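You operate a simulated robot arm through the tools that you are given. There is no shell and no other tool.

Carry out the task below with a simulated two-armed robot. There is one attempt and no reset: what you move stays moved.

## Task
Push the orange buckle's tongue home, then swap it for the blue buckle.
Fine: the first goes on the wooden board, the second is clamped in the vice.
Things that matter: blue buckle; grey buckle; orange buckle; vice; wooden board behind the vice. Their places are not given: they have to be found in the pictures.

It is judged by the outcome, as a careful person would: the job done as asked, and still so three seconds after it is handed in. It fails if anything else is knocked over, pushed out of place, dropped, spilled or broken.

## Robot
Two 7-joint arms with fingered hands on one trunk that stands fixed in place. Base frame: the origin is at the foot of the trunk, x ahead of it, y to its left, z up. Units: mm, degrees, N and s.
The left shoulder is at [30, 136, 1305], the right one opposite. Payload 5 kg a hand.
The tool frame of a hand sits at the grasp point between the pads (the TCP): z along the fingers, y along the line on which they close. The tips reach 42 mm beyond it. Largest opening 208 mm; the body of the gripper starts 119 mm behind the TCP. The gripper is a hand of 4 fingers: y runs from the thumb to the fingers, the wrist lies at [0, 0, -332] in the tool frame, and closing takes about 1.5 s.
Orientation is that of the tool frame in the base frame, as a unit quaternion [x, y, z, w]. With the fingers straight down and closing along the base's y, the tool's x points along the base's -x, its y along +y and its z along -z.

## Interface
- The arms move only by the tool play_rows. It takes "left_steps", "right_steps" or both (then of equal length, played together; a hand with none holds still); each is a list of rows, each a list of 6 numbers: the shift along the base's x, y, z in cm, then the turn, a rotation vector about the base's x, y, z in degrees. In form: [[tx, ty, tz, rx, ry, rz], ...]. A call has 1 to 20 rows; each row shifts and turns the commanded pose from where the row before left it. "left_claw" and "right_claw" are, for a hand that has rows, the opening, from 0 (shut) to 1 (fully open), set as the call begins (left out, the last holds). Rows are played at 5 a second. More than 50 mm and 8.6 degrees between two rows, or a gripper value outside its range, and nothing of the call is played. Where a pose cannot be reached the arm comes as near as it can. A force on the tool above 90 N (or 10 N above the force at the start of the call, whichever is more), or a blocked arm, ends the call early, and 0.2 s more pass. Each finger travels about 72 mm/s and halts on what it meets, pressing with about 27 N; the grip force reading is that of the motor and also rises with nothing between the fingers. The clock runs only during rows and for 0.2 s after the last one: add rows that do not move to give the fingers time. The reply holds the time, the measured pose of the TCP, the force on the tool along the base axes, the opening and the grip force, in the units named above and with some noise, with the torque about the TCP (base axes, N m) and any sound that the robot's microphone picked up.
- Cameras (640 x 400 px; columns grow to the right, rows downward): "scene" is now at [45.1, -6, 2028.4]; the picture's right is [-0.06, -1.00, 0.00], its down [-0.78, 0.05, -0.63] and it looks along [0.63, -0.04, -0.78] (base axes); focal length 337 px, centre (320, 200). "left" rides on the left gripper at [-101, 0, -145] in its tool frame; the picture's right is [0.00, -1.00, 0.00], its down [0.82, 0.00, -0.57] and it looks along [0.57, 0.00, 0.82] (tool axes); focal length 261 px, centre (320, 200). "right" rides on the right gripper at [101, 0, -145] in its tool frame; the picture's right is [0.00, 1.00, 0.00], its down [-0.82, 0.00, -0.57] and it looks along [-0.57, 0.00, 0.82] (tool axes); focal length 261 px, centre (320, 200).
- grab_frame(camera): a new picture of that camera. It takes no simulated time.
- slide_trunk(by): slides the trunk up (or, below 0, down) by that many mm; the arms and the scene camera ride with it, the base frame stays. It gives what a move gives, with no picture.
- curl_fingers(finger1, finger2, finger3, thumb_bend, hand): sets how far each is bent, from 0 (flat) to 1 (curled in); at 0.3 the hand is open as for a grip, at 0.7 the pads meet at the TCP. One left out holds its place. A second passes; each finger stops where it meets its share of the squeeze, and holds until it gets a number again. A gripper value or a shape takes the hand back. It gives what a move gives, with no picture; readings hold the bend of each and the force on the fingers (four entries, about 0 where the hand has none), thumb and palm.
- hand_shape(shape, hand): the hand has 4 fingers and takes this shape, open, in about a second: jaw (thumb against the fingers, like two jaws); tri (thumb and two fingers); tip (a fingertip pinch); poke (one finger out to press); point (the index stretched); flat (the hand flat); cup (the hand cupped); fist (a fist). The gripper value then closes the fingers along that shape, each until it touches; the sizes above hold for jaw. It gives what a move gives, with no picture.
- aim_head(pan, tilt): turns the head with the scene camera to pan (to the left, within 143 degrees either way) and tilt (down, from -29 to 69), counted from straight ahead of the robot. It gives what a move gives.
- probe_pixels(camera, pixels): for up to 12 pixels [column, row] of the newest picture of that camera ("zoom" is the newest enlarged one), the place [x, y, z] in the base frame of the surface seen there, good to about 2 mm. It takes no simulated time.
- inspect(camera, box): a new picture of the part [left, top, right, bottom] of that camera's present view, enlarged. It takes no simulated time.
- job_done(): hands the job in; it is judged then, once.

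Open the grippers and draw the arms clear of the work before you hand the job in, unless the task says otherwise.

The tools are called after "Call:" as name(argument=value, ...) on one line, values as JSON. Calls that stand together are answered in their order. play_rows: Moves the arms, as the interface text tells. Its arguments: {"type":"object","properties":{"left_steps":{"type":"array"},"left_claw":{"type":"number"},"right_steps":{"type":"array"},"right_claw":{"type":"number"}},"required":[]} The other tools are called the same way: slide_trunk (by) slides the trunk up or down; hand_shape (shape, hand) gives the hand a shape; curl_fingers (finger1, finger2, finger3, thumb_bend, hand) moves the fingers one by one; aim_head (pan, tilt) turns the head that bears the scene camera; grab_frame (camera) takes a picture; probe_pixels (camera, pixels) gives the place of the surface under pixels of a picture; inspect (camera, box) takes an enlarged picture of a part of a camera's view; job_done () hands the job in.

At the start:

```text
clock: 0.0
left_eef_pos: [638.4, 131.3, 1359.1]
left_tcp_rot: [0.001, 1.0, 0.0, 0.0]
left_ft_force: [0.7, 0.3, -0.5]
left_ft_torque: [0.0, 0.02, -0.01]
left_finger_gap: 207.7
left_grip_force: 0.0
left_shape: jaw
left_bend: [0.3, 0.3, 0.3, 0.3]
left_finger forces: [0.1, 0.0, 0.1, 0.0, 0.0, 0.0]
right_eef_pos: [632.0, -440.2, 1307.2]
right_tcp_rot: [0.0, 1.0, 0.0, 0.001]
right_ft_force: [0.5, 0.0, -0.6]
right_ft_torque: [0.01, -0.02, -0.04]
right_finger_gap: 207.8
right_grip_force: 0.1
right_shape: jaw
right_bend: [0.3, 0.3, 0.3, 0.3]
right_finger forces: [0.0, 0.0, 0.0, 0.1, 0.1, 0.0]
trunk travel left (down, up): [-325.0, 165.0]
head pan, tilt: [-3.5, 51.2]
```

scene: 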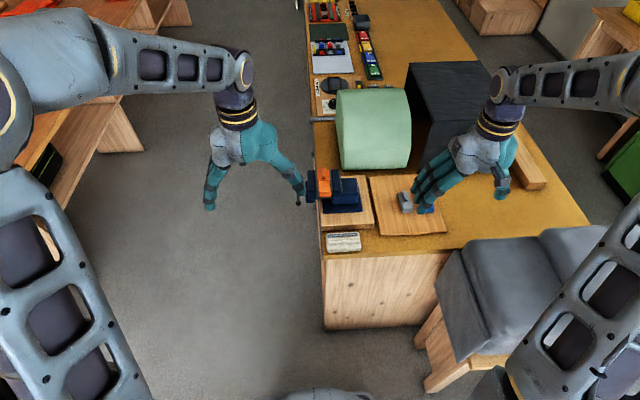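
right: 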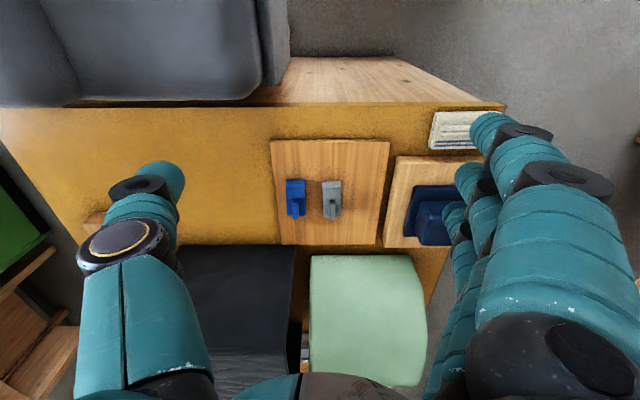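
left: 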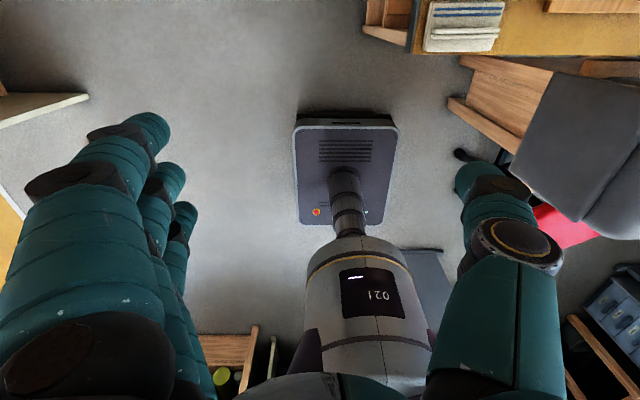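

I see the vice near (335,190) in the scene picture and a board near (405,205) with the grey and blue buckles. I enlarge that area to see details.

Call:
inspect(camera="scene", box=[290, 150, 460, 256])

Call:
inspect(camera="right", box=[250, 100, 500, 256])

```text
3.76 times, centred on (375, 203) of scene
```

zoom: 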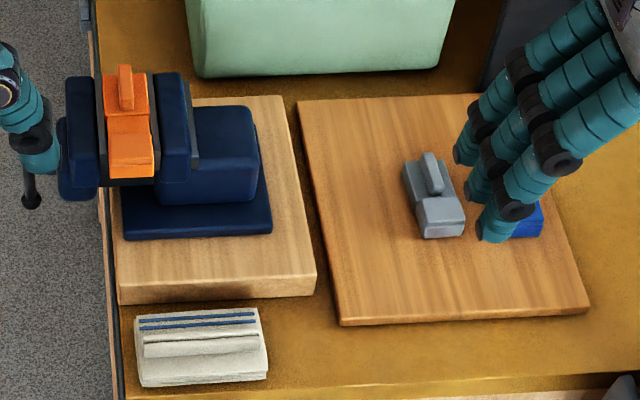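

```text
2.56 times, centred on (375, 178) of right
```

zoom: 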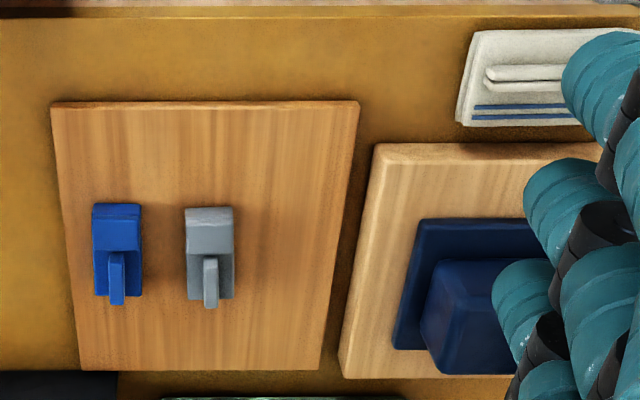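

I probe key points of the vice, the buckles and the board in both pictures.

Call:
grab_frame(camera="scene")

Call:
probe_pixels(camera="scene", pixels=[[324, 189], [323, 174], [311, 185], [337, 185], [349, 190], [345, 225], [404, 202], [405, 190], [425, 225], [340, 242], [298, 203], [375, 120]])

Call:
probe_pixels(camera="right", pixels=[[295, 185], [296, 208], [331, 188], [332, 208], [360, 160], [285, 235], [430, 235], [412, 200], [460, 130], [300, 120], [225, 300], [360, 300]])

```text
taken
```

scene: 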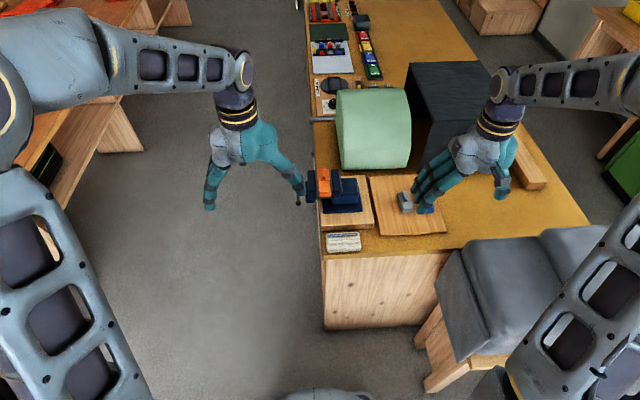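

```text
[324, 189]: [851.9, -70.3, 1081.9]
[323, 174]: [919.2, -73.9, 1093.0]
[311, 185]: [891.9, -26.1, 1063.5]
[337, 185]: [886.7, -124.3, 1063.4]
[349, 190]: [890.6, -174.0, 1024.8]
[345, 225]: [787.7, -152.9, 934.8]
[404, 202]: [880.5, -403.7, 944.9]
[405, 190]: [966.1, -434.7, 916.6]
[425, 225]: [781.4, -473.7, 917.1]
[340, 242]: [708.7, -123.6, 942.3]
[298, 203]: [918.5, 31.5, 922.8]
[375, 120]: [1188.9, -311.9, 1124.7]
```

```text
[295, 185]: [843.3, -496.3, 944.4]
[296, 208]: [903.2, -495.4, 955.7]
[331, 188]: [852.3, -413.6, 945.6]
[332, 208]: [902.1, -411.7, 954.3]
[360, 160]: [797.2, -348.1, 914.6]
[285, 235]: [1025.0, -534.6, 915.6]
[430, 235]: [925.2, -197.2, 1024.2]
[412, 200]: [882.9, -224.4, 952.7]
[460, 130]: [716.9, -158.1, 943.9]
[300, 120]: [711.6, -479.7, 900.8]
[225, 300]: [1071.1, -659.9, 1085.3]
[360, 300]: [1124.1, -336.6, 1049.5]
```

The hands block the view of the vice's front and the blue buckle; I draw both hands outward, high above the bench.

Call:
play_rows(left_steps=[[0, 4, 0, 0, 0, 0], [0, 4, 0, 0, 0, 0], [0, 4, 0, 0, 0, 0], [0, 4, 0, 0, 0, 0], [0, 4, 0, 0, 0, 0], [0, 0, 0, 0, 0, 0]], right_steps=[[0, -4, 0, 0, 0, 0], [0, -4, 0, 0, 0, 0], [0, -4, 0, 0, 0, 0], [0, -4, 0, 0, 0, 0], [0, -4, 0, 0, 0, 0], [0, 0, 0, 0, 0, 0]])

Call:
aim_head(pan=-10, tilt=48)

Call:
grab_frame(camera="scene")

```text
clock: 1.4
left_eef_pos: [638.2, 332.5, 1359.4]
left_tcp_rot: [0.0, 1.0, 0.0, 0.0]
left_ft_force: [-1.3, -0.5, 0.5]
left_ft_torque: [0.01, -0.04, 0.01]
left_finger_gap: 207.7
left_grip_force: 0.1
left_shape: jaw
left_bend: [0.3, 0.3, 0.3, 0.3]
left_finger forces: [0.0, 0.1, 0.0, 0.0, 0.0, 0.0]
right_eef_pos: [633.1, -639.0, 1307.3]
right_tcp_rot: [0.0, 1.0, 0.0, 0.0]
right_ft_force: [-0.8, 0.6, 0.1]
right_ft_torque: [0.02, -0.05, 0.0]
right_finger_gap: 207.8
right_grip_force: 0.0
right_shape: jaw
right_bend: [0.3, 0.3, 0.3, 0.3]
right_finger forces: [0.0, 0.0, 0.1, 0.0, 0.0, 0.0]
trunk travel left (down, up): [-325.0, 165.0]
head pan, tilt: [-3.5, 51.2]
```

```text
clock: 2.1
left_eef_pos: [637.8, 331.2, 1359.5]
left_tcp_rot: [0.0, 1.0, 0.0, 0.0]
left_ft_force: [-0.1, 0.1, 0.3]
left_ft_torque: [-0.02, 0.01, 0.02]
left_finger_gap: 207.7
left_grip_force: 0.0
left_shape: jaw
left_bend: [0.3, 0.3, 0.3, 0.3]
left_finger forces: [0.1, 0.0, 0.0, 0.1, 0.0, 0.0]
right_eef_pos: [634.0, -637.3, 1306.3]
right_tcp_rot: [0.0, 1.0, 0.0, -0.001]
right_ft_force: [-0.2, 0.7, 0.6]
right_ft_torque: [-0.03, 0.02, -0.02]
right_finger_gap: 208.0
right_grip_force: 0.0
right_shape: jaw
right_bend: [0.3, 0.3, 0.3, 0.3]
right_finger forces: [0.1, 0.0, 0.0, 0.1, 0.0, 0.0]
trunk travel left (down, up): [-325.0, 165.0]
head pan, tilt: [-10.0, 48.0]
```

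```text
taken
```

scene: 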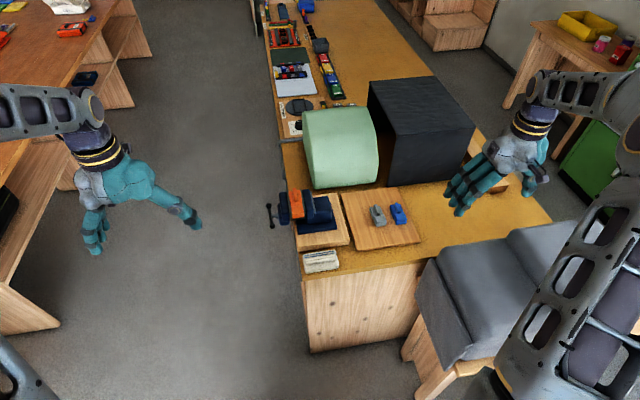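

The vice handle is visible at (270,215). I enlarge the vice and the board.

Call:
inspect(camera="scene", box=[255, 175, 351, 235])

Call:
probe_pixels(camera="zoom", pixels=[[105, 215], [118, 315], [140, 255], [190, 200], [275, 160], [300, 240], [235, 200], [370, 200], [440, 210], [420, 330], [340, 130], [280, 110]])

Call:
inspect(camera="scene", box=[340, 190, 424, 242])

```text
6.67 times, centred on (303, 205) of scene
```

zoom: 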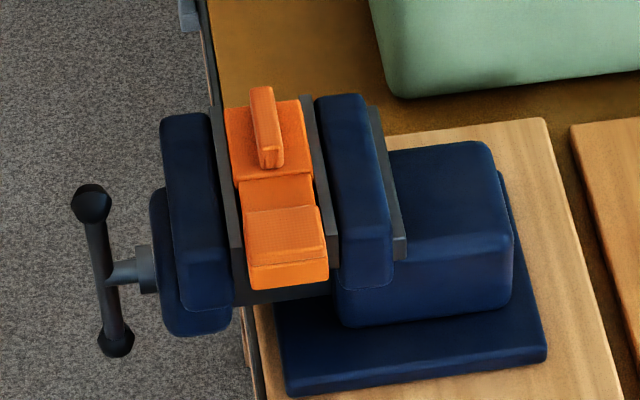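

```text
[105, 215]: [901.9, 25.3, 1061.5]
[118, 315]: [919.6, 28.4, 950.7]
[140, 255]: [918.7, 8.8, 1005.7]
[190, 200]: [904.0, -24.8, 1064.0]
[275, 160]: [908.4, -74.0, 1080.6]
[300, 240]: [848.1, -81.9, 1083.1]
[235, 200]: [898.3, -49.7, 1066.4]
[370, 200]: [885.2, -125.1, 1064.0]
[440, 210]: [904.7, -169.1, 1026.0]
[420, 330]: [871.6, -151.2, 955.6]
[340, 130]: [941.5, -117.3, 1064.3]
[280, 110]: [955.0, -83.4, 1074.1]
```

```text
7.62 times, centred on (382, 216) of scene
```

zoom: 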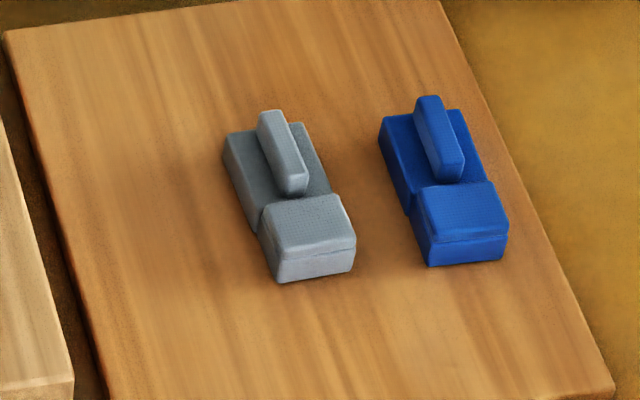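

The orange tongue clearly has a gap between it and the body (zoom (275,190)), so it must be pushed along +x. I re-enlarge the vice to measure the tongue and jaw geometry.

Call:
inspect(camera="scene", box=[263, 180, 327, 220])

Call:
probe_pixels(camera="zoom", pixels=[[335, 225], [345, 300], [345, 325], [345, 345], [240, 250], [230, 355], [440, 330], [300, 160], [320, 180], [300, 75], [305, 130], [318, 250]])

```text
10.00 times, centred on (295, 200) of scene
```

zoom: 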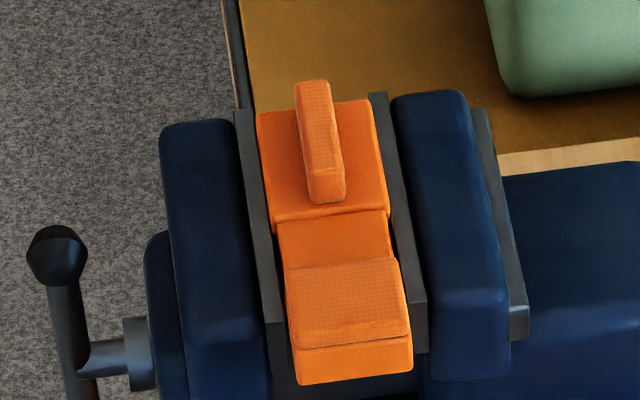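

```text
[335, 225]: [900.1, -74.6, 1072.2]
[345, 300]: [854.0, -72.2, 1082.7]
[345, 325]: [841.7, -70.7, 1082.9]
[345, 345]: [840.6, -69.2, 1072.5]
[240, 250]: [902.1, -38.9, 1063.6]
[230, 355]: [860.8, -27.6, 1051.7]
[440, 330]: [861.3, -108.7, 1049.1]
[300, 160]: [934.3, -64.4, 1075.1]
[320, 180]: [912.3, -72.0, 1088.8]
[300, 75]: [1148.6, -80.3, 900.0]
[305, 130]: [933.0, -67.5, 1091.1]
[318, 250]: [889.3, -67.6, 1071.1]
```

The tongue's front face is at x≈840, y≈-72, z up to 1083. I bring the right hand over in front of the vice, high up, to view it with its forward-looking camera.

Call:
play_rows(right_steps=[[0, 4.7, 0, 0, 0, 0], [0, 4.7, 0, 0, 0, 0], [0, 4.7, 0, 0, 0, 0], [0, 4.7, 0, 0, 0, 0], [0, 4.7, 0, 0, 0, 0], [0, 4.7, 0, 0, 0, 0], [0, 4.7, 0, 0, 0, 0], [0, 4.7, 0, 0, 0, 0], [0, 4.7, 0, 0, 0, 0], [0, 4.7, 0, 0, 0, 0], [0, 4.7, 0, 0, 0, 0], [0, 4.7, 0, 0, 0, 0], [1.5, 0, -3, 0, 0, 0], [1.5, 0, -3, 0, 0, 0], [0, 0, 0, 0, 0, 0]], right_claw=0)

Call:
grab_frame(camera="right")

Call:
grab_frame(camera="scene")

```text
clock: 5.3
left_eef_pos: [638.2, 331.5, 1360.4]
left_tcp_rot: [0.0, 1.0, 0.0, 0.0]
left_ft_force: [-0.9, 0.5, 0.3]
left_ft_torque: [-0.03, -0.09, 0.0]
left_finger_gap: 207.9
left_grip_force: 0.0
left_shape: jaw
left_bend: [0.3, 0.3, 0.3, 0.3]
left_finger forces: [0.0, 0.0, 0.1, 0.0, 0.0, 0.0]
right_eef_pos: [661.1, -72.5, 1246.8]
right_tcp_rot: [0.0, 1.0, 0.0, 0.001]
right_ft_force: [-1.0, 0.1, -0.4]
right_ft_torque: [0.03, -0.07, -0.01]
right_finger_gap: 0.1
right_grip_force: 26.9
right_shape: jaw
right_bend: [0.7, 0.7, 0.7, 0.7]
right_finger forces: [0.1, 0.0, 0.1, 0.0, 0.0, 0.0]
trunk travel left (down, up): [-325.0, 165.0]
head pan, tilt: [-10.0, 48.0]
```

```text
taken
```

right: 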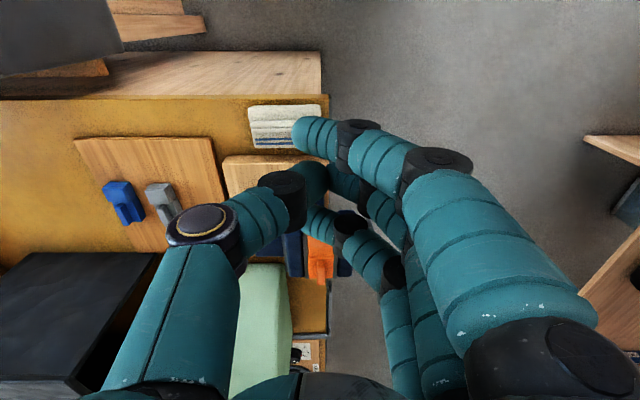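

```text
taken
```

scene: 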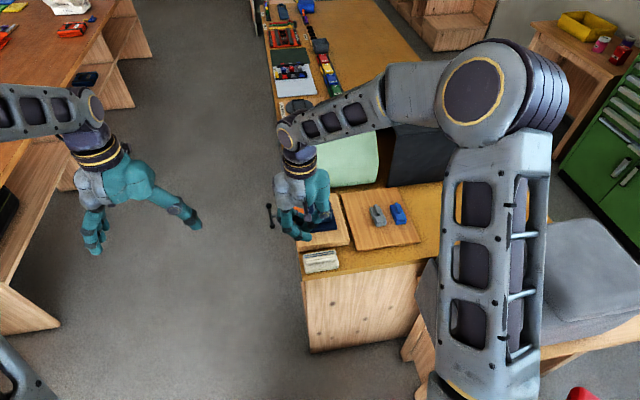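

The closed fingers are seen at (315,130) to (318,215). I probe their positions to know where the leading finger lies relative to the TCP (661,-72,1247).

Call:
probe_pixels(camera="right", pixels=[[305, 130], [345, 180], [318, 165], [312, 220], [325, 222], [340, 225], [280, 185], [318, 260], [293, 255], [345, 268]])

Call:
inspect(camera="right", box=[240, 100, 440, 300])

```text
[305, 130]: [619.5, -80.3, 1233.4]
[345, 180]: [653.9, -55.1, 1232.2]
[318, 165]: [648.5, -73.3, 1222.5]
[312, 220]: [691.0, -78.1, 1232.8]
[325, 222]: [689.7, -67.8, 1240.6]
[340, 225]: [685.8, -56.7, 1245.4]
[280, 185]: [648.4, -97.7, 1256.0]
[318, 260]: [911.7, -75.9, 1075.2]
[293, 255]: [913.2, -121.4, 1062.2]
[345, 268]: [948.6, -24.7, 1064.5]
```

```text
2.00 times, centred on (340, 200) of right
```

zoom: 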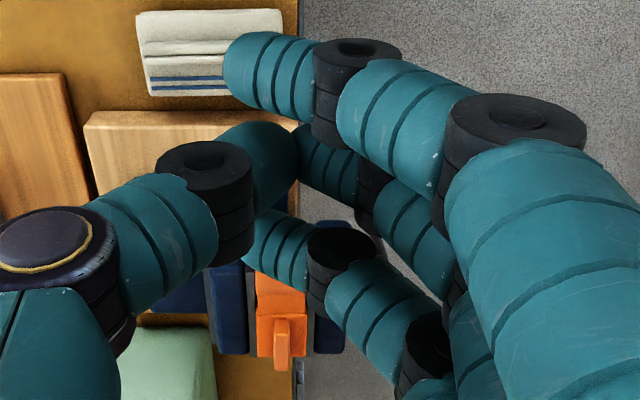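

The leading finger sits about 45 mm ahead of the TCP, with tips ~20 mm below it. I lower the closed hand to the tongue's height, short of it.

Call:
play_rows(right_steps=[[2, 0, -4, 0, 0, 0], [2, 0, -4, 0, 0, 0], [2, 0, -4, 0, 0, 0], [2, -0.3, -4, 0, 0, 0], [2, 0, 0, 0, 0, 0], [0, 0, 0, 0, 0, 0]])

Call:
grab_frame(camera="right")

Call:
inspect(camera="scene", box=[255, 160, 351, 220])

```text
clock: 6.7
left_eef_pos: [639.7, 331.5, 1359.4]
left_tcp_rot: [0.0, 1.0, 0.0, 0.001]
left_ft_force: [-0.6, -0.1, -0.3]
left_ft_torque: [-0.02, 0.03, 0.01]
left_finger_gap: 208.1
left_grip_force: 0.1
left_shape: jaw
left_bend: [0.3, 0.3, 0.3, 0.3]
left_finger forces: [0.0, 0.0, 0.1, 0.1, 0.0, 0.1]
right_eef_pos: [762.3, -77.4, 1086.7]
right_tcp_rot: [0.0, 1.0, -0.001, 0.001]
right_ft_force: [0.3, 0.0, 0.5]
right_ft_torque: [-0.01, 0.04, -0.03]
right_finger_gap: 0.0
right_grip_force: 27.2
right_shape: jaw
right_bend: [0.7, 0.7, 0.7, 0.7]
right_finger forces: [0.0, 0.1, 0.0, 0.1, 0.0, 0.0]
trunk travel left (down, up): [-325.0, 165.0]
head pan, tilt: [-10.0, 48.0]
```

```text
taken
```

right: 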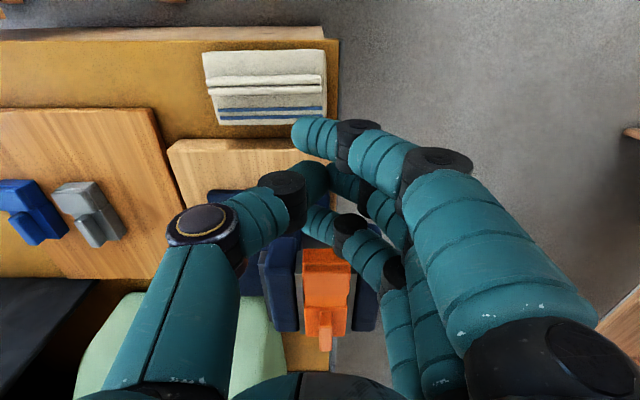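

```text
6.67 times, centred on (303, 190) of scene
```

zoom: 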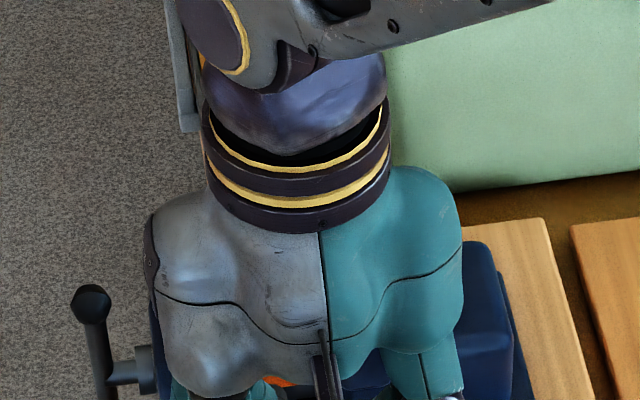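

The right camera shows the orange tongue at (325,260) just ahead of the leading finger (318,222). I zoom and probe for the y alignment.

Call:
inspect(camera="right", box=[240, 190, 400, 370])

Call:
probe_pixels(camera="right", pixels=[[307, 258], [347, 262], [325, 250], [325, 258], [325, 275], [325, 295], [345, 290], [297, 300], [318, 240], [312, 215], [325, 320], [350, 300]])

```text
2.22 times, centred on (320, 280) of right
```

zoom: 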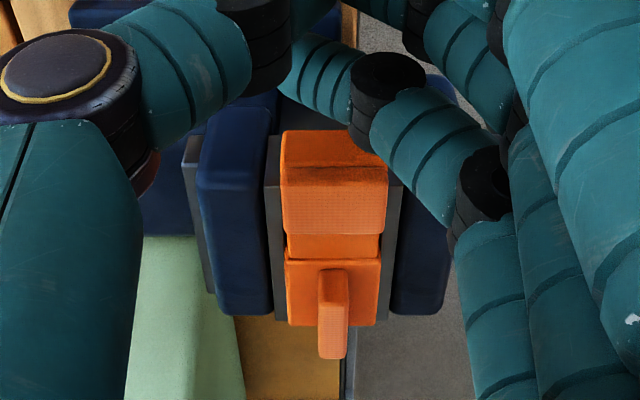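

```text
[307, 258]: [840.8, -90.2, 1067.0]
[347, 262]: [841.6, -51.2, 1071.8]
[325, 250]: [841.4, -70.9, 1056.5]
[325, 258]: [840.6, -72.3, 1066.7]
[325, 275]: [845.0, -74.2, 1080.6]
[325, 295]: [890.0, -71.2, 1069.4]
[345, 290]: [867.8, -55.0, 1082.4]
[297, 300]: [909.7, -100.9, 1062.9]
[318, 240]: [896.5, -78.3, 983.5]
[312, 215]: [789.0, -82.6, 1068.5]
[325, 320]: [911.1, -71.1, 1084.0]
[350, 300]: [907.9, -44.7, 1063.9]
```

The tongue spans y -91…-50 (centre -71), front face x=841. I shift the hand 8 mm to +y and approach to just before contact.

Call:
play_rows(right_steps=[[0, 0.8, -0.2, 0, 0, 0], [1, 0, 0, 0, 0, 0], [1, 0, 0, 0, 0, 0], [0.5, 0, 0, 0, 0, 0], [0, 0, 0, 0, 0, 0]])

Call:
inspect(camera="right", box=[240, 190, 400, 370])

```text
clock: 7.9
left_eef_pos: [638.0, 331.3, 1359.2]
left_tcp_rot: [0.0, 1.0, 0.001, 0.0]
left_ft_force: [0.1, -0.4, 0.1]
left_ft_torque: [0.04, 0.01, 0.0]
left_finger_gap: 207.8
left_grip_force: 0.2
left_shape: jaw
left_bend: [0.3, 0.3, 0.3, 0.3]
left_finger forces: [0.0, 0.1, 0.0, 0.0, 0.1, 0.1]
right_eef_pos: [785.9, -70.5, 1085.5]
right_tcp_rot: [0.0, 1.0, 0.001, 0.0]
right_ft_force: [-1.3, -0.7, -0.9]
right_ft_torque: [0.0, 0.03, 0.02]
right_finger_gap: 0.0
right_grip_force: 26.9
right_shape: jaw
right_bend: [0.7, 0.7, 0.7, 0.7]
right_finger forces: [0.0, 0.0, 0.1, 0.0, 0.1, 0.0]
trunk travel left (down, up): [-325.0, 165.0]
head pan, tilt: [-10.0, 48.0]
```

```text
2.22 times, centred on (320, 280) of right
```

zoom: 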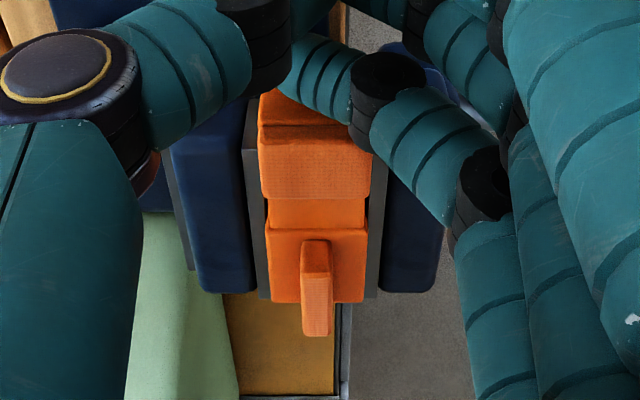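

The leading finger is just in front of the tongue. I push along +x in small steps, watching force and sound.

Call:
play_rows(right_steps=[[0.3, 0, 0, 0, 0, 0], [0.3, 0, 0, 0, 0, 0], [0.3, 0, 0, 0, 0, 0], [0.3, 0, 0, 0, 0, 0], [0.3, 0, 0, 0, 0, 0]])

Call:
inspect(camera="right", box=[240, 190, 400, 370])

```text
clock: 9.1
left_eef_pos: [637.7, 332.5, 1360.0]
left_tcp_rot: [0.0, 1.0, 0.0, 0.0]
left_ft_force: [0.1, 0.8, 0.4]
left_ft_torque: [-0.01, -0.02, -0.04]
left_finger_gap: 207.9
left_grip_force: 0.2
left_shape: jaw
left_bend: [0.3, 0.3, 0.3, 0.3]
left_finger forces: [0.0, 0.1, 0.1, 0.0, 0.0, 0.0]
right_eef_pos: [800.8, -69.6, 1084.8]
right_tcp_rot: [0.001, 1.0, 0.0, 0.0]
right_ft_force: [-2.1, 0.8, 1.3]
right_ft_torque: [0.0, -0.02, 0.07]
right_finger_gap: 0.2
right_grip_force: 26.9
right_shape: jaw
right_bend: [0.7, 0.7, 0.7, 0.7]
right_finger forces: [0.0, 0.0, 2.5, 0.0, 0.0, 0.0]
trunk travel left (down, up): [-325.0, 165.0]
head pan, tilt: [-10.0, 48.0]
```

```text
2.22 times, centred on (320, 280) of right
```

zoom: 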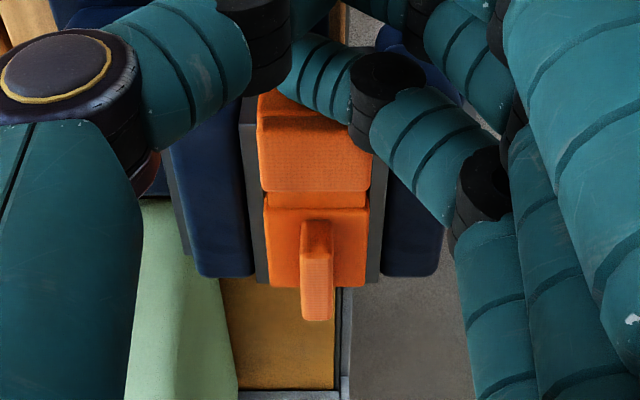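

Contact made and the gap (zoom (315,200)) is narrowing with light force. I keep pushing.

Call:
play_rows(right_steps=[[0.3, 0, 0, 0, 0, 0], [0.3, 0, 0, 0, 0, 0], [0.3, 0, 0, 0, 0, 0]])

Call:
inspect(camera="right", box=[240, 190, 400, 370])

```text
clock: 9.9
left_eef_pos: [639.0, 332.5, 1359.0]
left_tcp_rot: [0.001, 1.0, 0.0, 0.001]
left_ft_force: [0.0, -0.4, 1.1]
left_ft_torque: [-0.01, -0.01, -0.02]
left_finger_gap: 207.9
left_grip_force: 0.0
left_shape: jaw
left_bend: [0.3, 0.3, 0.3, 0.3]
left_finger forces: [0.1, 0.0, 0.1, 0.0, 0.0, 0.1]
right_eef_pos: [810.9, -70.3, 1084.9]
right_tcp_rot: [0.0, 1.0, 0.0, 0.0]
right_ft_force: [-1.6, 1.4, 0.1]
right_ft_torque: [0.0, 0.01, 0.04]
right_finger_gap: 0.0
right_grip_force: 27.2
right_shape: jaw
right_bend: [0.7, 0.7, 0.7, 0.7]
right_finger forces: [0.0, 0.1, 2.1, 0.0, 0.0, 0.0]
trunk travel left (down, up): [-325.0, 165.0]
head pan, tilt: [-10.0, 48.0]
```

```text
2.22 times, centred on (320, 280) of right
```

zoom: 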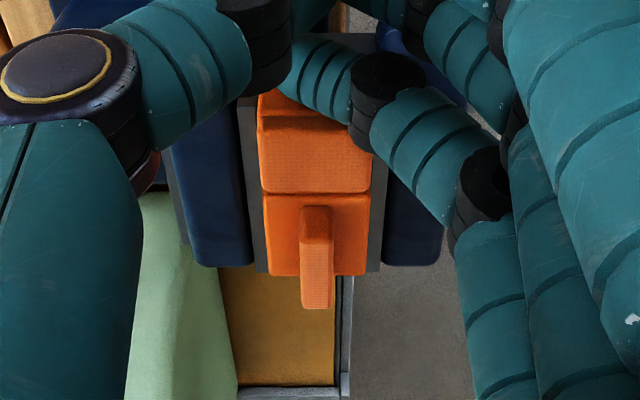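

The tongue head is almost against the body (zoom (315,193)); no click was reported yet. I push further in 2 mm steps.

Call:
play_rows(right_steps=[[0.2, 0, 0, 0, 0, 0], [0.2, 0, 0, 0, 0, 0]])

Call:
inspect(camera="right", box=[240, 190, 400, 370])

```text
clock: 10.5
left_eef_pos: [638.3, 331.9, 1359.1]
left_tcp_rot: [0.0, 1.0, 0.0, 0.0]
left_ft_force: [-0.1, 0.4, -0.2]
left_ft_torque: [0.03, 0.01, -0.02]
left_finger_gap: 208.0
left_grip_force: 0.1
left_shape: jaw
left_bend: [0.3, 0.3, 0.3, 0.3]
left_finger forces: [0.0, 0.1, 0.1, 0.0, 0.1, 0.1]
right_eef_pos: [815.8, -69.6, 1084.3]
right_tcp_rot: [0.0, 1.0, 0.0, -0.001]
right_ft_force: [-1.1, 0.5, 1.6]
right_ft_torque: [-0.02, -0.04, 0.04]
right_finger_gap: 0.0
right_grip_force: 26.5
right_shape: jaw
right_bend: [0.7, 0.7, 0.7, 0.7]
right_finger forces: [0.1, 0.0, 1.3, 0.0, 0.0, 0.0]
trunk travel left (down, up): [-325.0, 165.0]
head pan, tilt: [-10.0, 48.0]
```

```text
2.22 times, centred on (320, 280) of right
```

zoom: 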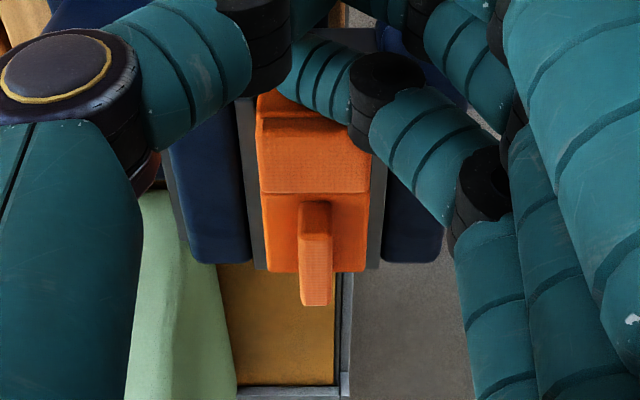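

The gap appears closed. I probe the tongue's and body's positions to see if the body is still in place and the tongue flush.

Call:
probe_pixels(camera="zoom", pixels=[[275, 130], [315, 150], [315, 183], [315, 189], [315, 194], [280, 198], [280, 265], [318, 300], [318, 215], [210, 258], [350, 266]])

Call:
inspect(camera="right", box=[295, 225, 345, 290])

```text
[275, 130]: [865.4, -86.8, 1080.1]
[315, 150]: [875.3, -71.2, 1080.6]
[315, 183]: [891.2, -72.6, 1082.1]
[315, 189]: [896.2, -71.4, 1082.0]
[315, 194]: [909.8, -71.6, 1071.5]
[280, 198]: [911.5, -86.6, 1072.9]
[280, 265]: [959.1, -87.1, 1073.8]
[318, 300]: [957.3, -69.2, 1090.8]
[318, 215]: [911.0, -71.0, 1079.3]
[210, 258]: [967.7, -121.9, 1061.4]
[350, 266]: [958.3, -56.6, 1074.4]
```

```text
6.15 times, centred on (320, 258) of right
```

zoom: 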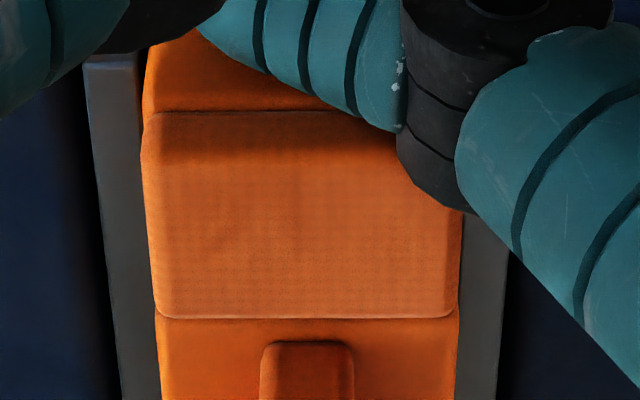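

The tongue head now ends near x≈898 while the fin begins at 909. I push a bit more until the force rises or a click sounds.

Call:
play_rows(right_steps=[[0.2, 0, 0, 0, 0, 0], [0.2, 0, 0, 0, 0, 0]])

Call:
inspect(camera="right", box=[240, 190, 400, 370])

```text
clock: 11.1
left_eef_pos: [638.3, 332.3, 1359.4]
left_tcp_rot: [0.0, 1.0, 0.0, 0.0]
left_ft_force: [0.0, -0.1, -0.2]
left_ft_torque: [0.02, 0.02, 0.01]
left_finger_gap: 207.9
left_grip_force: 0.0
left_shape: jaw
left_bend: [0.3, 0.3, 0.3, 0.3]
left_finger forces: [0.0, 0.0, 0.0, 0.1, 0.0, 0.1]
right_eef_pos: [819.0, -69.2, 1084.2]
right_tcp_rot: [-0.001, 1.0, 0.0, 0.0]
right_ft_force: [-1.4, 0.7, -0.9]
right_ft_torque: [-0.02, 0.04, 0.02]
right_finger_gap: 0.0
right_grip_force: 27.2
right_shape: jaw
right_bend: [0.7, 0.7, 0.7, 0.7]
right_finger forces: [0.0, 0.0, 1.8, 0.1, 0.1, 0.0]
trunk travel left (down, up): [-325.0, 165.0]
head pan, tilt: [-10.0, 48.0]
```

```text
2.22 times, centred on (320, 280) of right
```

zoom: 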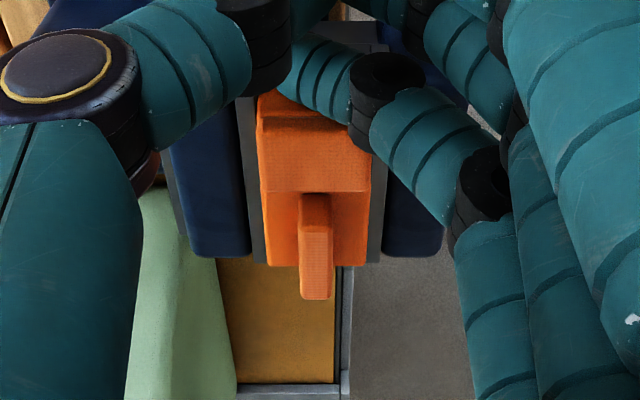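

Still little force. I compare the distance from head front to body rear on orange with that of the grey and blue buckles visible in the scene.

Call:
grab_frame(camera="right")

Call:
probe_pixels(camera="right", pixels=[[308, 246], [310, 243], [310, 250], [325, 273], [330, 277], [310, 278], [312, 306], [340, 306], [321, 322], [312, 309]])

Call:
inspect(camera="scene", box=[360, 194, 416, 229])

```text
taken
```

right: 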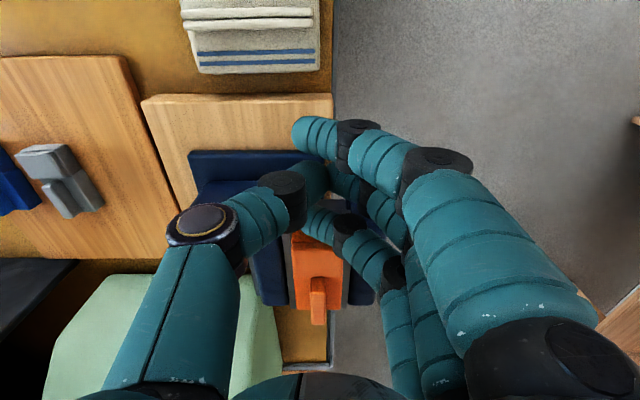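

```text
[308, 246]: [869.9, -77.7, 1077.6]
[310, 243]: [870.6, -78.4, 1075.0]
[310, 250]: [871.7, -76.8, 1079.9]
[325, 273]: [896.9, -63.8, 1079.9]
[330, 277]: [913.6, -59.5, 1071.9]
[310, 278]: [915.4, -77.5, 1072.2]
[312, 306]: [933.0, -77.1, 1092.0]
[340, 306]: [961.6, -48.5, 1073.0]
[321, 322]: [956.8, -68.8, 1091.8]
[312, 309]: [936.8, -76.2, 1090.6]
```

```text
11.43 times, centred on (388, 212) of scene
```

zoom: 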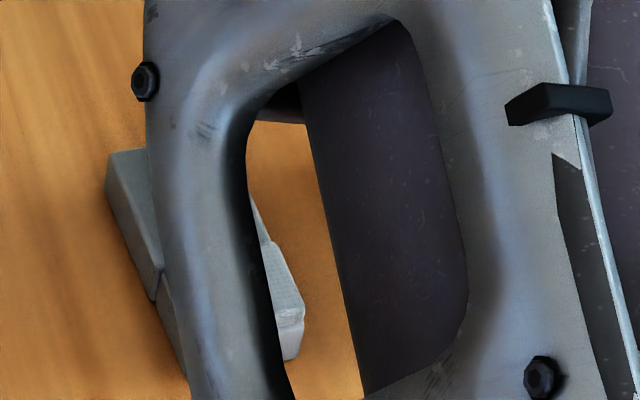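

The grey buckle shows in the right picture at (60,180); I zoom there and probe its lengths for reference.

Call:
inspect(camera="right", box=[0, 130, 120, 230])

Call:
probe_pixels(camera="zoom", pixels=[[200, 90], [240, 140], [260, 185], [300, 185], [420, 315], [520, 410], [330, 300], [250, 215], [420, 240], [350, 250]])

```text
4.00 times, centred on (60, 180) of right
```

zoom: 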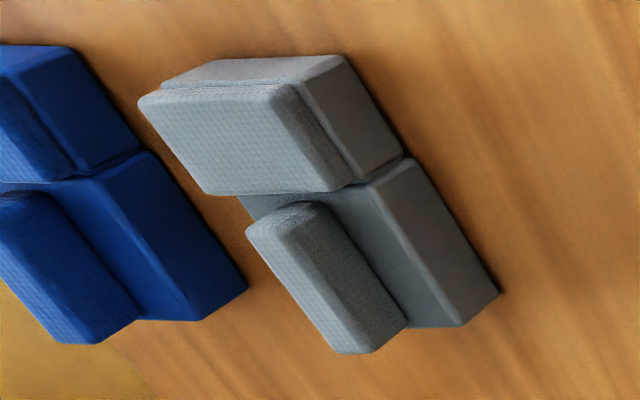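

```text
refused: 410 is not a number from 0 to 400
```

Call:
probe_pixels(camera="zoom", pixels=[[155, 92], [215, 180], [270, 75], [280, 88], [335, 185], [365, 190], [450, 320], [405, 160], [380, 345], [285, 215], [490, 292]])

```text
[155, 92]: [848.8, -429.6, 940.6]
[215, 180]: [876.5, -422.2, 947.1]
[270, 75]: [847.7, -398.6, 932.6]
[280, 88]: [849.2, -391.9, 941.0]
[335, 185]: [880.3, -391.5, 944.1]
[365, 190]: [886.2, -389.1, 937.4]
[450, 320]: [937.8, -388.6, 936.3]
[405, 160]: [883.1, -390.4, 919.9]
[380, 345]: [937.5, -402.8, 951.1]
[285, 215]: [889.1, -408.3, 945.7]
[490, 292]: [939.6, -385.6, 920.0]
```

Grey's reference: head front to body rear ≈ 92 mm; orange now ≈ 91 mm, so it is at or near home, with no click heard. I advance 1 mm at a time and watch the force.

Call:
play_rows(right_steps=[[0.1, 0, 0, 0, 0, 0], [0, 0, 0, 0, 0, 0]])

```text
clock: 11.7
left_eef_pos: [638.8, 332.2, 1360.9]
left_tcp_rot: [0.0, 1.0, 0.0, 0.0]
left_ft_force: [0.1, 0.8, 0.5]
left_ft_torque: [0.0, -0.01, -0.03]
left_finger_gap: 208.1
left_grip_force: 0.0
left_shape: jaw
left_bend: [0.3, 0.3, 0.3, 0.3]
left_finger forces: [0.2, 0.1, 0.0, 0.0, 0.0, 0.0]
right_eef_pos: [819.8, -69.5, 1084.5]
right_tcp_rot: [0.0, 1.0, 0.0, 0.0]
right_ft_force: [-0.4, 0.2, -0.2]
right_ft_torque: [0.03, -0.02, 0.02]
right_finger_gap: 0.0
right_grip_force: 26.8
right_shape: jaw
right_bend: [0.7, 0.7, 0.7, 0.7]
right_finger forces: [0.0, 0.0, 0.3, 0.0, 0.0, 0.0]
trunk travel left (down, up): [-325.0, 165.0]
head pan, tilt: [-10.0, 48.0]
```

Call:
play_rows(right_steps=[[0.1, 0, 0, 0, 0, 0], [0.1, 0, 0, 0, 0, 0]])

Call:
inspect(camera="right", box=[295, 225, 345, 290])

```text
clock: 12.3
left_eef_pos: [638.3, 331.3, 1359.0]
left_tcp_rot: [0.0, 1.0, -0.001, 0.001]
left_ft_force: [0.3, 0.1, -0.5]
left_ft_torque: [0.01, -0.01, -0.01]
left_finger_gap: 207.9
left_grip_force: 0.0
left_shape: jaw
left_bend: [0.3, 0.3, 0.3, 0.3]
left_finger forces: [0.1, 0.0, 0.1, 0.1, 0.1, 0.0]
right_eef_pos: [821.7, -70.1, 1084.4]
right_tcp_rot: [0.001, 1.0, -0.001, 0.0]
right_ft_force: [-1.5, 0.8, 0.5]
right_ft_torque: [0.02, 0.03, 0.01]
right_finger_gap: 0.1
right_grip_force: 26.7
right_shape: jaw
right_bend: [0.7, 0.7, 0.7, 0.7]
right_finger forces: [0.0, 0.0, 2.2, 0.0, 0.0, 0.0]
trunk travel left (down, up): [-325.0, 165.0]
head pan, tilt: [-10.0, 48.0]
```

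```text
6.15 times, centred on (320, 258) of right
```

zoom: 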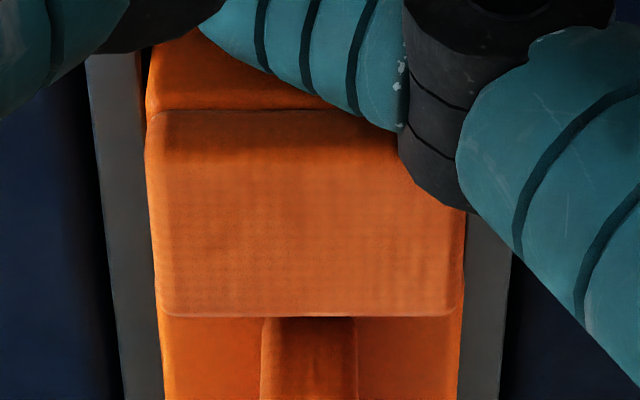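

The head's edge now visually meets the fin. I go on 1 mm at a time until it stops or clicks.

Call:
play_rows(right_steps=[[0.1, 0, 0, 0, 0, 0], [0.1, 0, 0, 0, 0, 0]])

Call:
grab_frame(camera="right")

Call:
inspect(camera="right", box=[240, 190, 400, 370])

```text
clock: 12.9
left_eef_pos: [637.9, 331.9, 1359.7]
left_tcp_rot: [0.0, 1.0, 0.0, 0.0]
left_ft_force: [0.0, 0.3, 0.5]
left_ft_torque: [0.04, 0.0, -0.02]
left_finger_gap: 208.1
left_grip_force: 0.1
left_shape: jaw
left_bend: [0.3, 0.3, 0.3, 0.3]
left_finger forces: [0.1, 0.0, 0.0, 0.0, 0.0, 0.1]
right_eef_pos: [820.2, -69.5, 1083.9]
right_tcp_rot: [0.0, 1.0, 0.0, -0.001]
right_ft_force: [-11.0, 0.9, 1.8]
right_ft_torque: [0.03, 0.27, -0.01]
right_finger_gap: 0.0
right_grip_force: 27.2
right_shape: jaw
right_bend: [0.7, 0.7, 0.7, 0.7]
right_finger forces: [0.0, 0.0, 11.4, 0.0, 0.1, 0.1]
trunk travel left (down, up): [-325.0, 165.0]
head pan, tilt: [-10.0, 48.0]
```

```text
taken
```

right: 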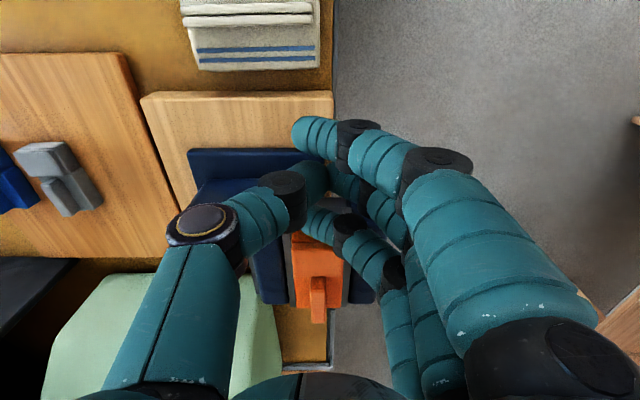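

```text
2.22 times, centred on (320, 280) of right
```

zoom: 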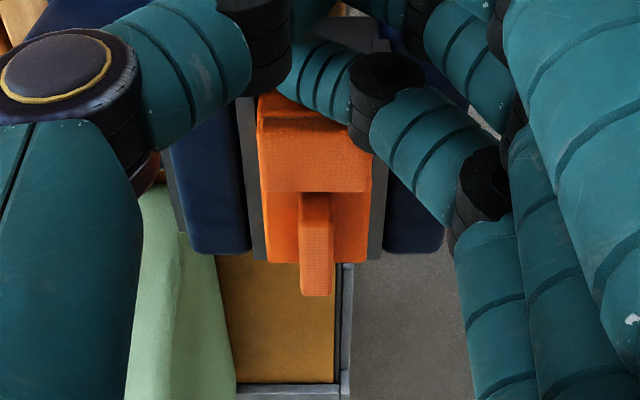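

Now the force rose to 11 N while motion stopped at x=820 — it has met resistance. I press a bit harder to make sure the latch snaps, watching for a click.

Call:
play_rows(right_steps=[[0.1, 0, 0, 0, 0, 0], [0.1, 0, 0, 0, 0, 0]])

```text
clock: 13.5
left_eef_pos: [635.5, 332.0, 1359.1]
left_tcp_rot: [0.0, 1.0, 0.0, 0.0]
left_ft_force: [-0.2, 0.0, 0.3]
left_ft_torque: [-0.01, 0.0, 0.0]
left_finger_gap: 208.0
left_grip_force: 0.0
left_shape: jaw
left_bend: [0.3, 0.3, 0.3, 0.3]
left_finger forces: [0.1, 0.0, 0.1, 0.0, 0.0, 0.1]
right_eef_pos: [821.5, -70.2, 1083.7]
right_tcp_rot: [0.001, 1.0, 0.0, -0.001]
right_ft_force: [-26.3, 0.9, 1.5]
right_ft_torque: [-0.01, 0.79, -0.02]
right_finger_gap: 0.0
right_grip_force: 27.0
right_shape: jaw
right_bend: [0.7, 0.7, 0.7, 0.7]
right_finger forces: [0.0, 0.1, 26.0, 0.0, 0.1, 0.1]
trunk travel left (down, up): [-325.0, 165.0]
head pan, tilt: [-10.0, 48.0]
```

Call:
play_rows(right_steps=[[0.1, 0, 0, 0, 0, 0], [0.1, 0, 0, 0, 0, 0]])

Call:
grab_frame(camera="right")

Call:
probe_pixels(camera="right", pixels=[[308, 246], [310, 243], [310, 250], [325, 273], [330, 277], [310, 278], [312, 306], [340, 306], [321, 322], [312, 309]])

```text
clock: 14.1
left_eef_pos: [635.9, 332.2, 1360.4]
left_tcp_rot: [0.0, 1.0, 0.001, 0.0]
left_ft_force: [0.2, -0.1, -0.7]
left_ft_torque: [-0.01, 0.0, 0.01]
left_finger_gap: 207.9
left_grip_force: 0.1
left_shape: jaw
left_bend: [0.3, 0.3, 0.3, 0.3]
left_finger forces: [0.0, 0.0, 0.0, 0.0, 0.0, 0.0]
right_eef_pos: [821.6, -69.6, 1085.0]
right_tcp_rot: [0.0, 1.0, -0.001, -0.002]
right_ft_force: [-39.4, 0.8, 1.1]
right_ft_torque: [-0.02, 1.31, -0.06]
right_finger_gap: 0.0
right_grip_force: 26.7
right_shape: jaw
right_bend: [0.7, 0.7, 0.7, 0.7]
right_finger forces: [0.0, 0.1, 40.1, 0.1, 0.0, 0.0]
trunk travel left (down, up): [-325.0, 165.0]
head pan, tilt: [-10.0, 48.0]
```

```text
taken
```

right: 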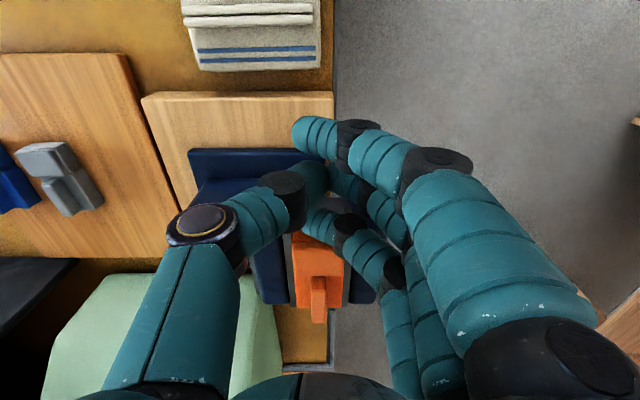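

```text
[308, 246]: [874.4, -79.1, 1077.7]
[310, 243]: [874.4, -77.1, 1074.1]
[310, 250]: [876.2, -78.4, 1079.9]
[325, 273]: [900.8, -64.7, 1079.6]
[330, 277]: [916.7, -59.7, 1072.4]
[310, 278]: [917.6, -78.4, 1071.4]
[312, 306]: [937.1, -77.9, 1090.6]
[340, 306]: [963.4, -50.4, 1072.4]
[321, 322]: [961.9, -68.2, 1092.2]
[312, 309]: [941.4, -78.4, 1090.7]
```

Call:
play_rows(right_steps=[[0.1, 0, 0, 0, 0, 0], [0.15, 0, 0, 0, 0, 0]])

```text
clock: 14.7
left_eef_pos: [635.7, 332.3, 1360.7]
left_tcp_rot: [0.0, 1.0, 0.0, 0.002]
left_ft_force: [0.0, -0.8, -0.4]
left_ft_torque: [-0.03, -0.01, 0.01]
left_finger_gap: 208.0
left_grip_force: 0.0
left_shape: jaw
left_bend: [0.3, 0.3, 0.3, 0.3]
left_finger forces: [0.0, 0.0, 0.1, 0.0, 0.0, 0.0]
right_eef_pos: [822.8, -70.8, 1085.4]
right_tcp_rot: [-0.001, 1.0, -0.002, -0.004]
right_ft_force: [-49.5, -1.8, 0.5]
right_ft_torque: [0.0, 1.7, -0.16]
right_finger_gap: 0.0
right_grip_force: 27.1
right_shape: jaw
right_bend: [0.7, 0.7, 0.7, 0.7]
right_finger forces: [0.0, 0.0, 50.3, 0.0, 0.0, 0.0]
trunk travel left (down, up): [-325.0, 165.0]
head pan, tilt: [-10.0, 48.0]
```

50 N with no click; I back the hand off and compare the orange buckle to grey/blue closely.

Call:
play_rows(right_steps=[[-0.7, 0, 0, 0, 0, 0], [-2, 0, 0, 0, 0, 0], [-4, 0, 0, 0, 0, 0], [-4, 0, 4, 0, 0, 0], [-2, -4, 4, 0, 0, 0], [0, -5, 3, 0, 0, 0], [0, -5, 3, 0, 0, 0], [0, -5, 0, 0, 0, 0], [0, -5, 0, 0, 0, 0], [0, 0, 0, 0, 0, 0]])

Call:
inspect(camera="scene", box=[263, 180, 327, 220])

Call:
grab_frame(camera="right")

```text
refused: row 4 steps farther than a row can; nothing moved
```

```text
10.00 times, centred on (295, 200) of scene
```

zoom: 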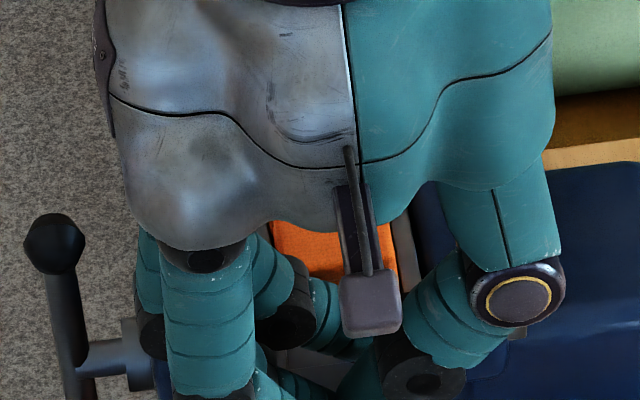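

```text
taken
```

right: 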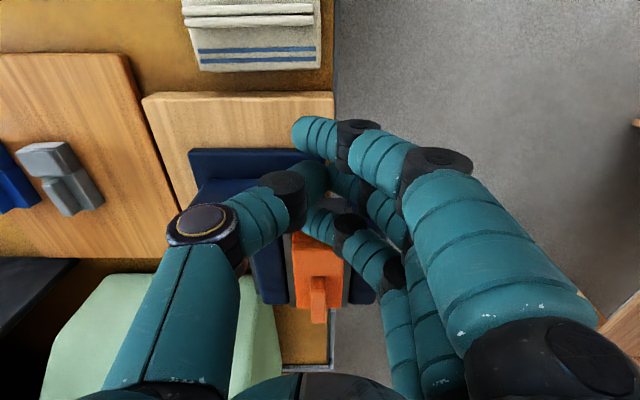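

The call was refused for too long a diagonal row (nothing moved). I redo it with shorter rows.

Call:
play_rows(right_steps=[[-0.7, 0, 0, 0, 0, 0], [-2, 0, 0, 0, 0, 0], [-4, 0, 0, 0, 0, 0], [-3, 0, 3, 0, 0, 0], [-2, -2, 3, 0, 0, 0], [0, -3.5, 3, 0, 0, 0], [0, -3.5, 3, 0, 0, 0], [0, -4, 0, 0, 0, 0], [0, -4, 0, 0, 0, 0], [0, 0, 0, 0, 0, 0]])

Call:
inspect(camera="scene", box=[263, 180, 327, 220])

Call:
grab_frame(camera="right")

```text
clock: 16.9
left_eef_pos: [638.1, 333.0, 1359.5]
left_tcp_rot: [0.0, 1.0, 0.0, 0.0]
left_ft_force: [0.6, 0.2, 0.4]
left_ft_torque: [-0.08, -0.03, 0.0]
left_finger_gap: 208.0
left_grip_force: 0.1
left_shape: jaw
left_bend: [0.3, 0.3, 0.3, 0.3]
left_finger forces: [0.0, 0.0, 0.1, 0.1, 0.0, 0.0]
right_eef_pos: [714.5, -239.3, 1207.6]
right_tcp_rot: [-0.001, 1.0, 0.0, 0.0]
right_ft_force: [-0.5, 0.4, 0.2]
right_ft_torque: [-0.08, 0.0, 0.0]
right_finger_gap: 0.0
right_grip_force: 26.8
right_shape: jaw
right_bend: [0.7, 0.7, 0.7, 0.7]
right_finger forces: [0.0, 0.1, 0.1, 0.0, 0.1, 0.0]
trunk travel left (down, up): [-325.0, 165.0]
head pan, tilt: [-10.0, 48.0]
```

```text
10.00 times, centred on (295, 200) of scene
```

zoom: 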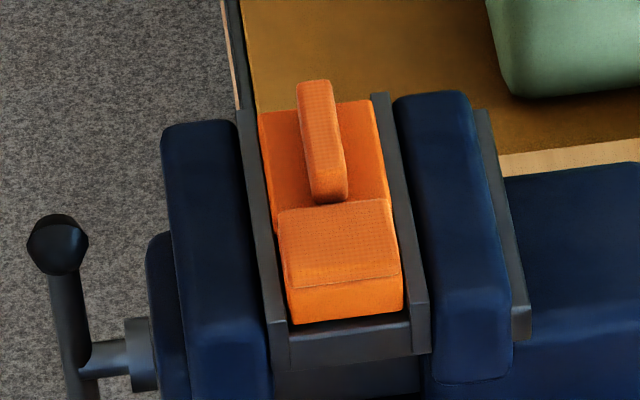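

```text
taken
```

right: 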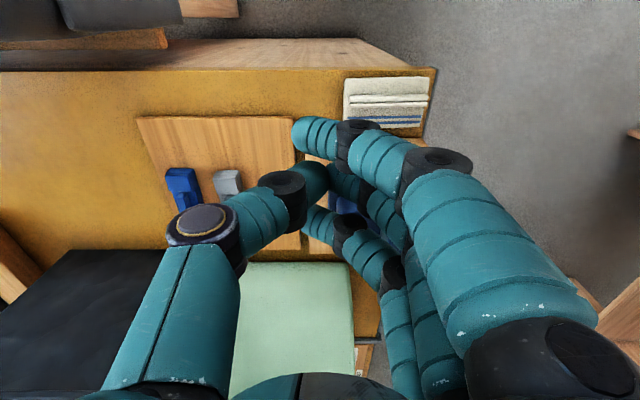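

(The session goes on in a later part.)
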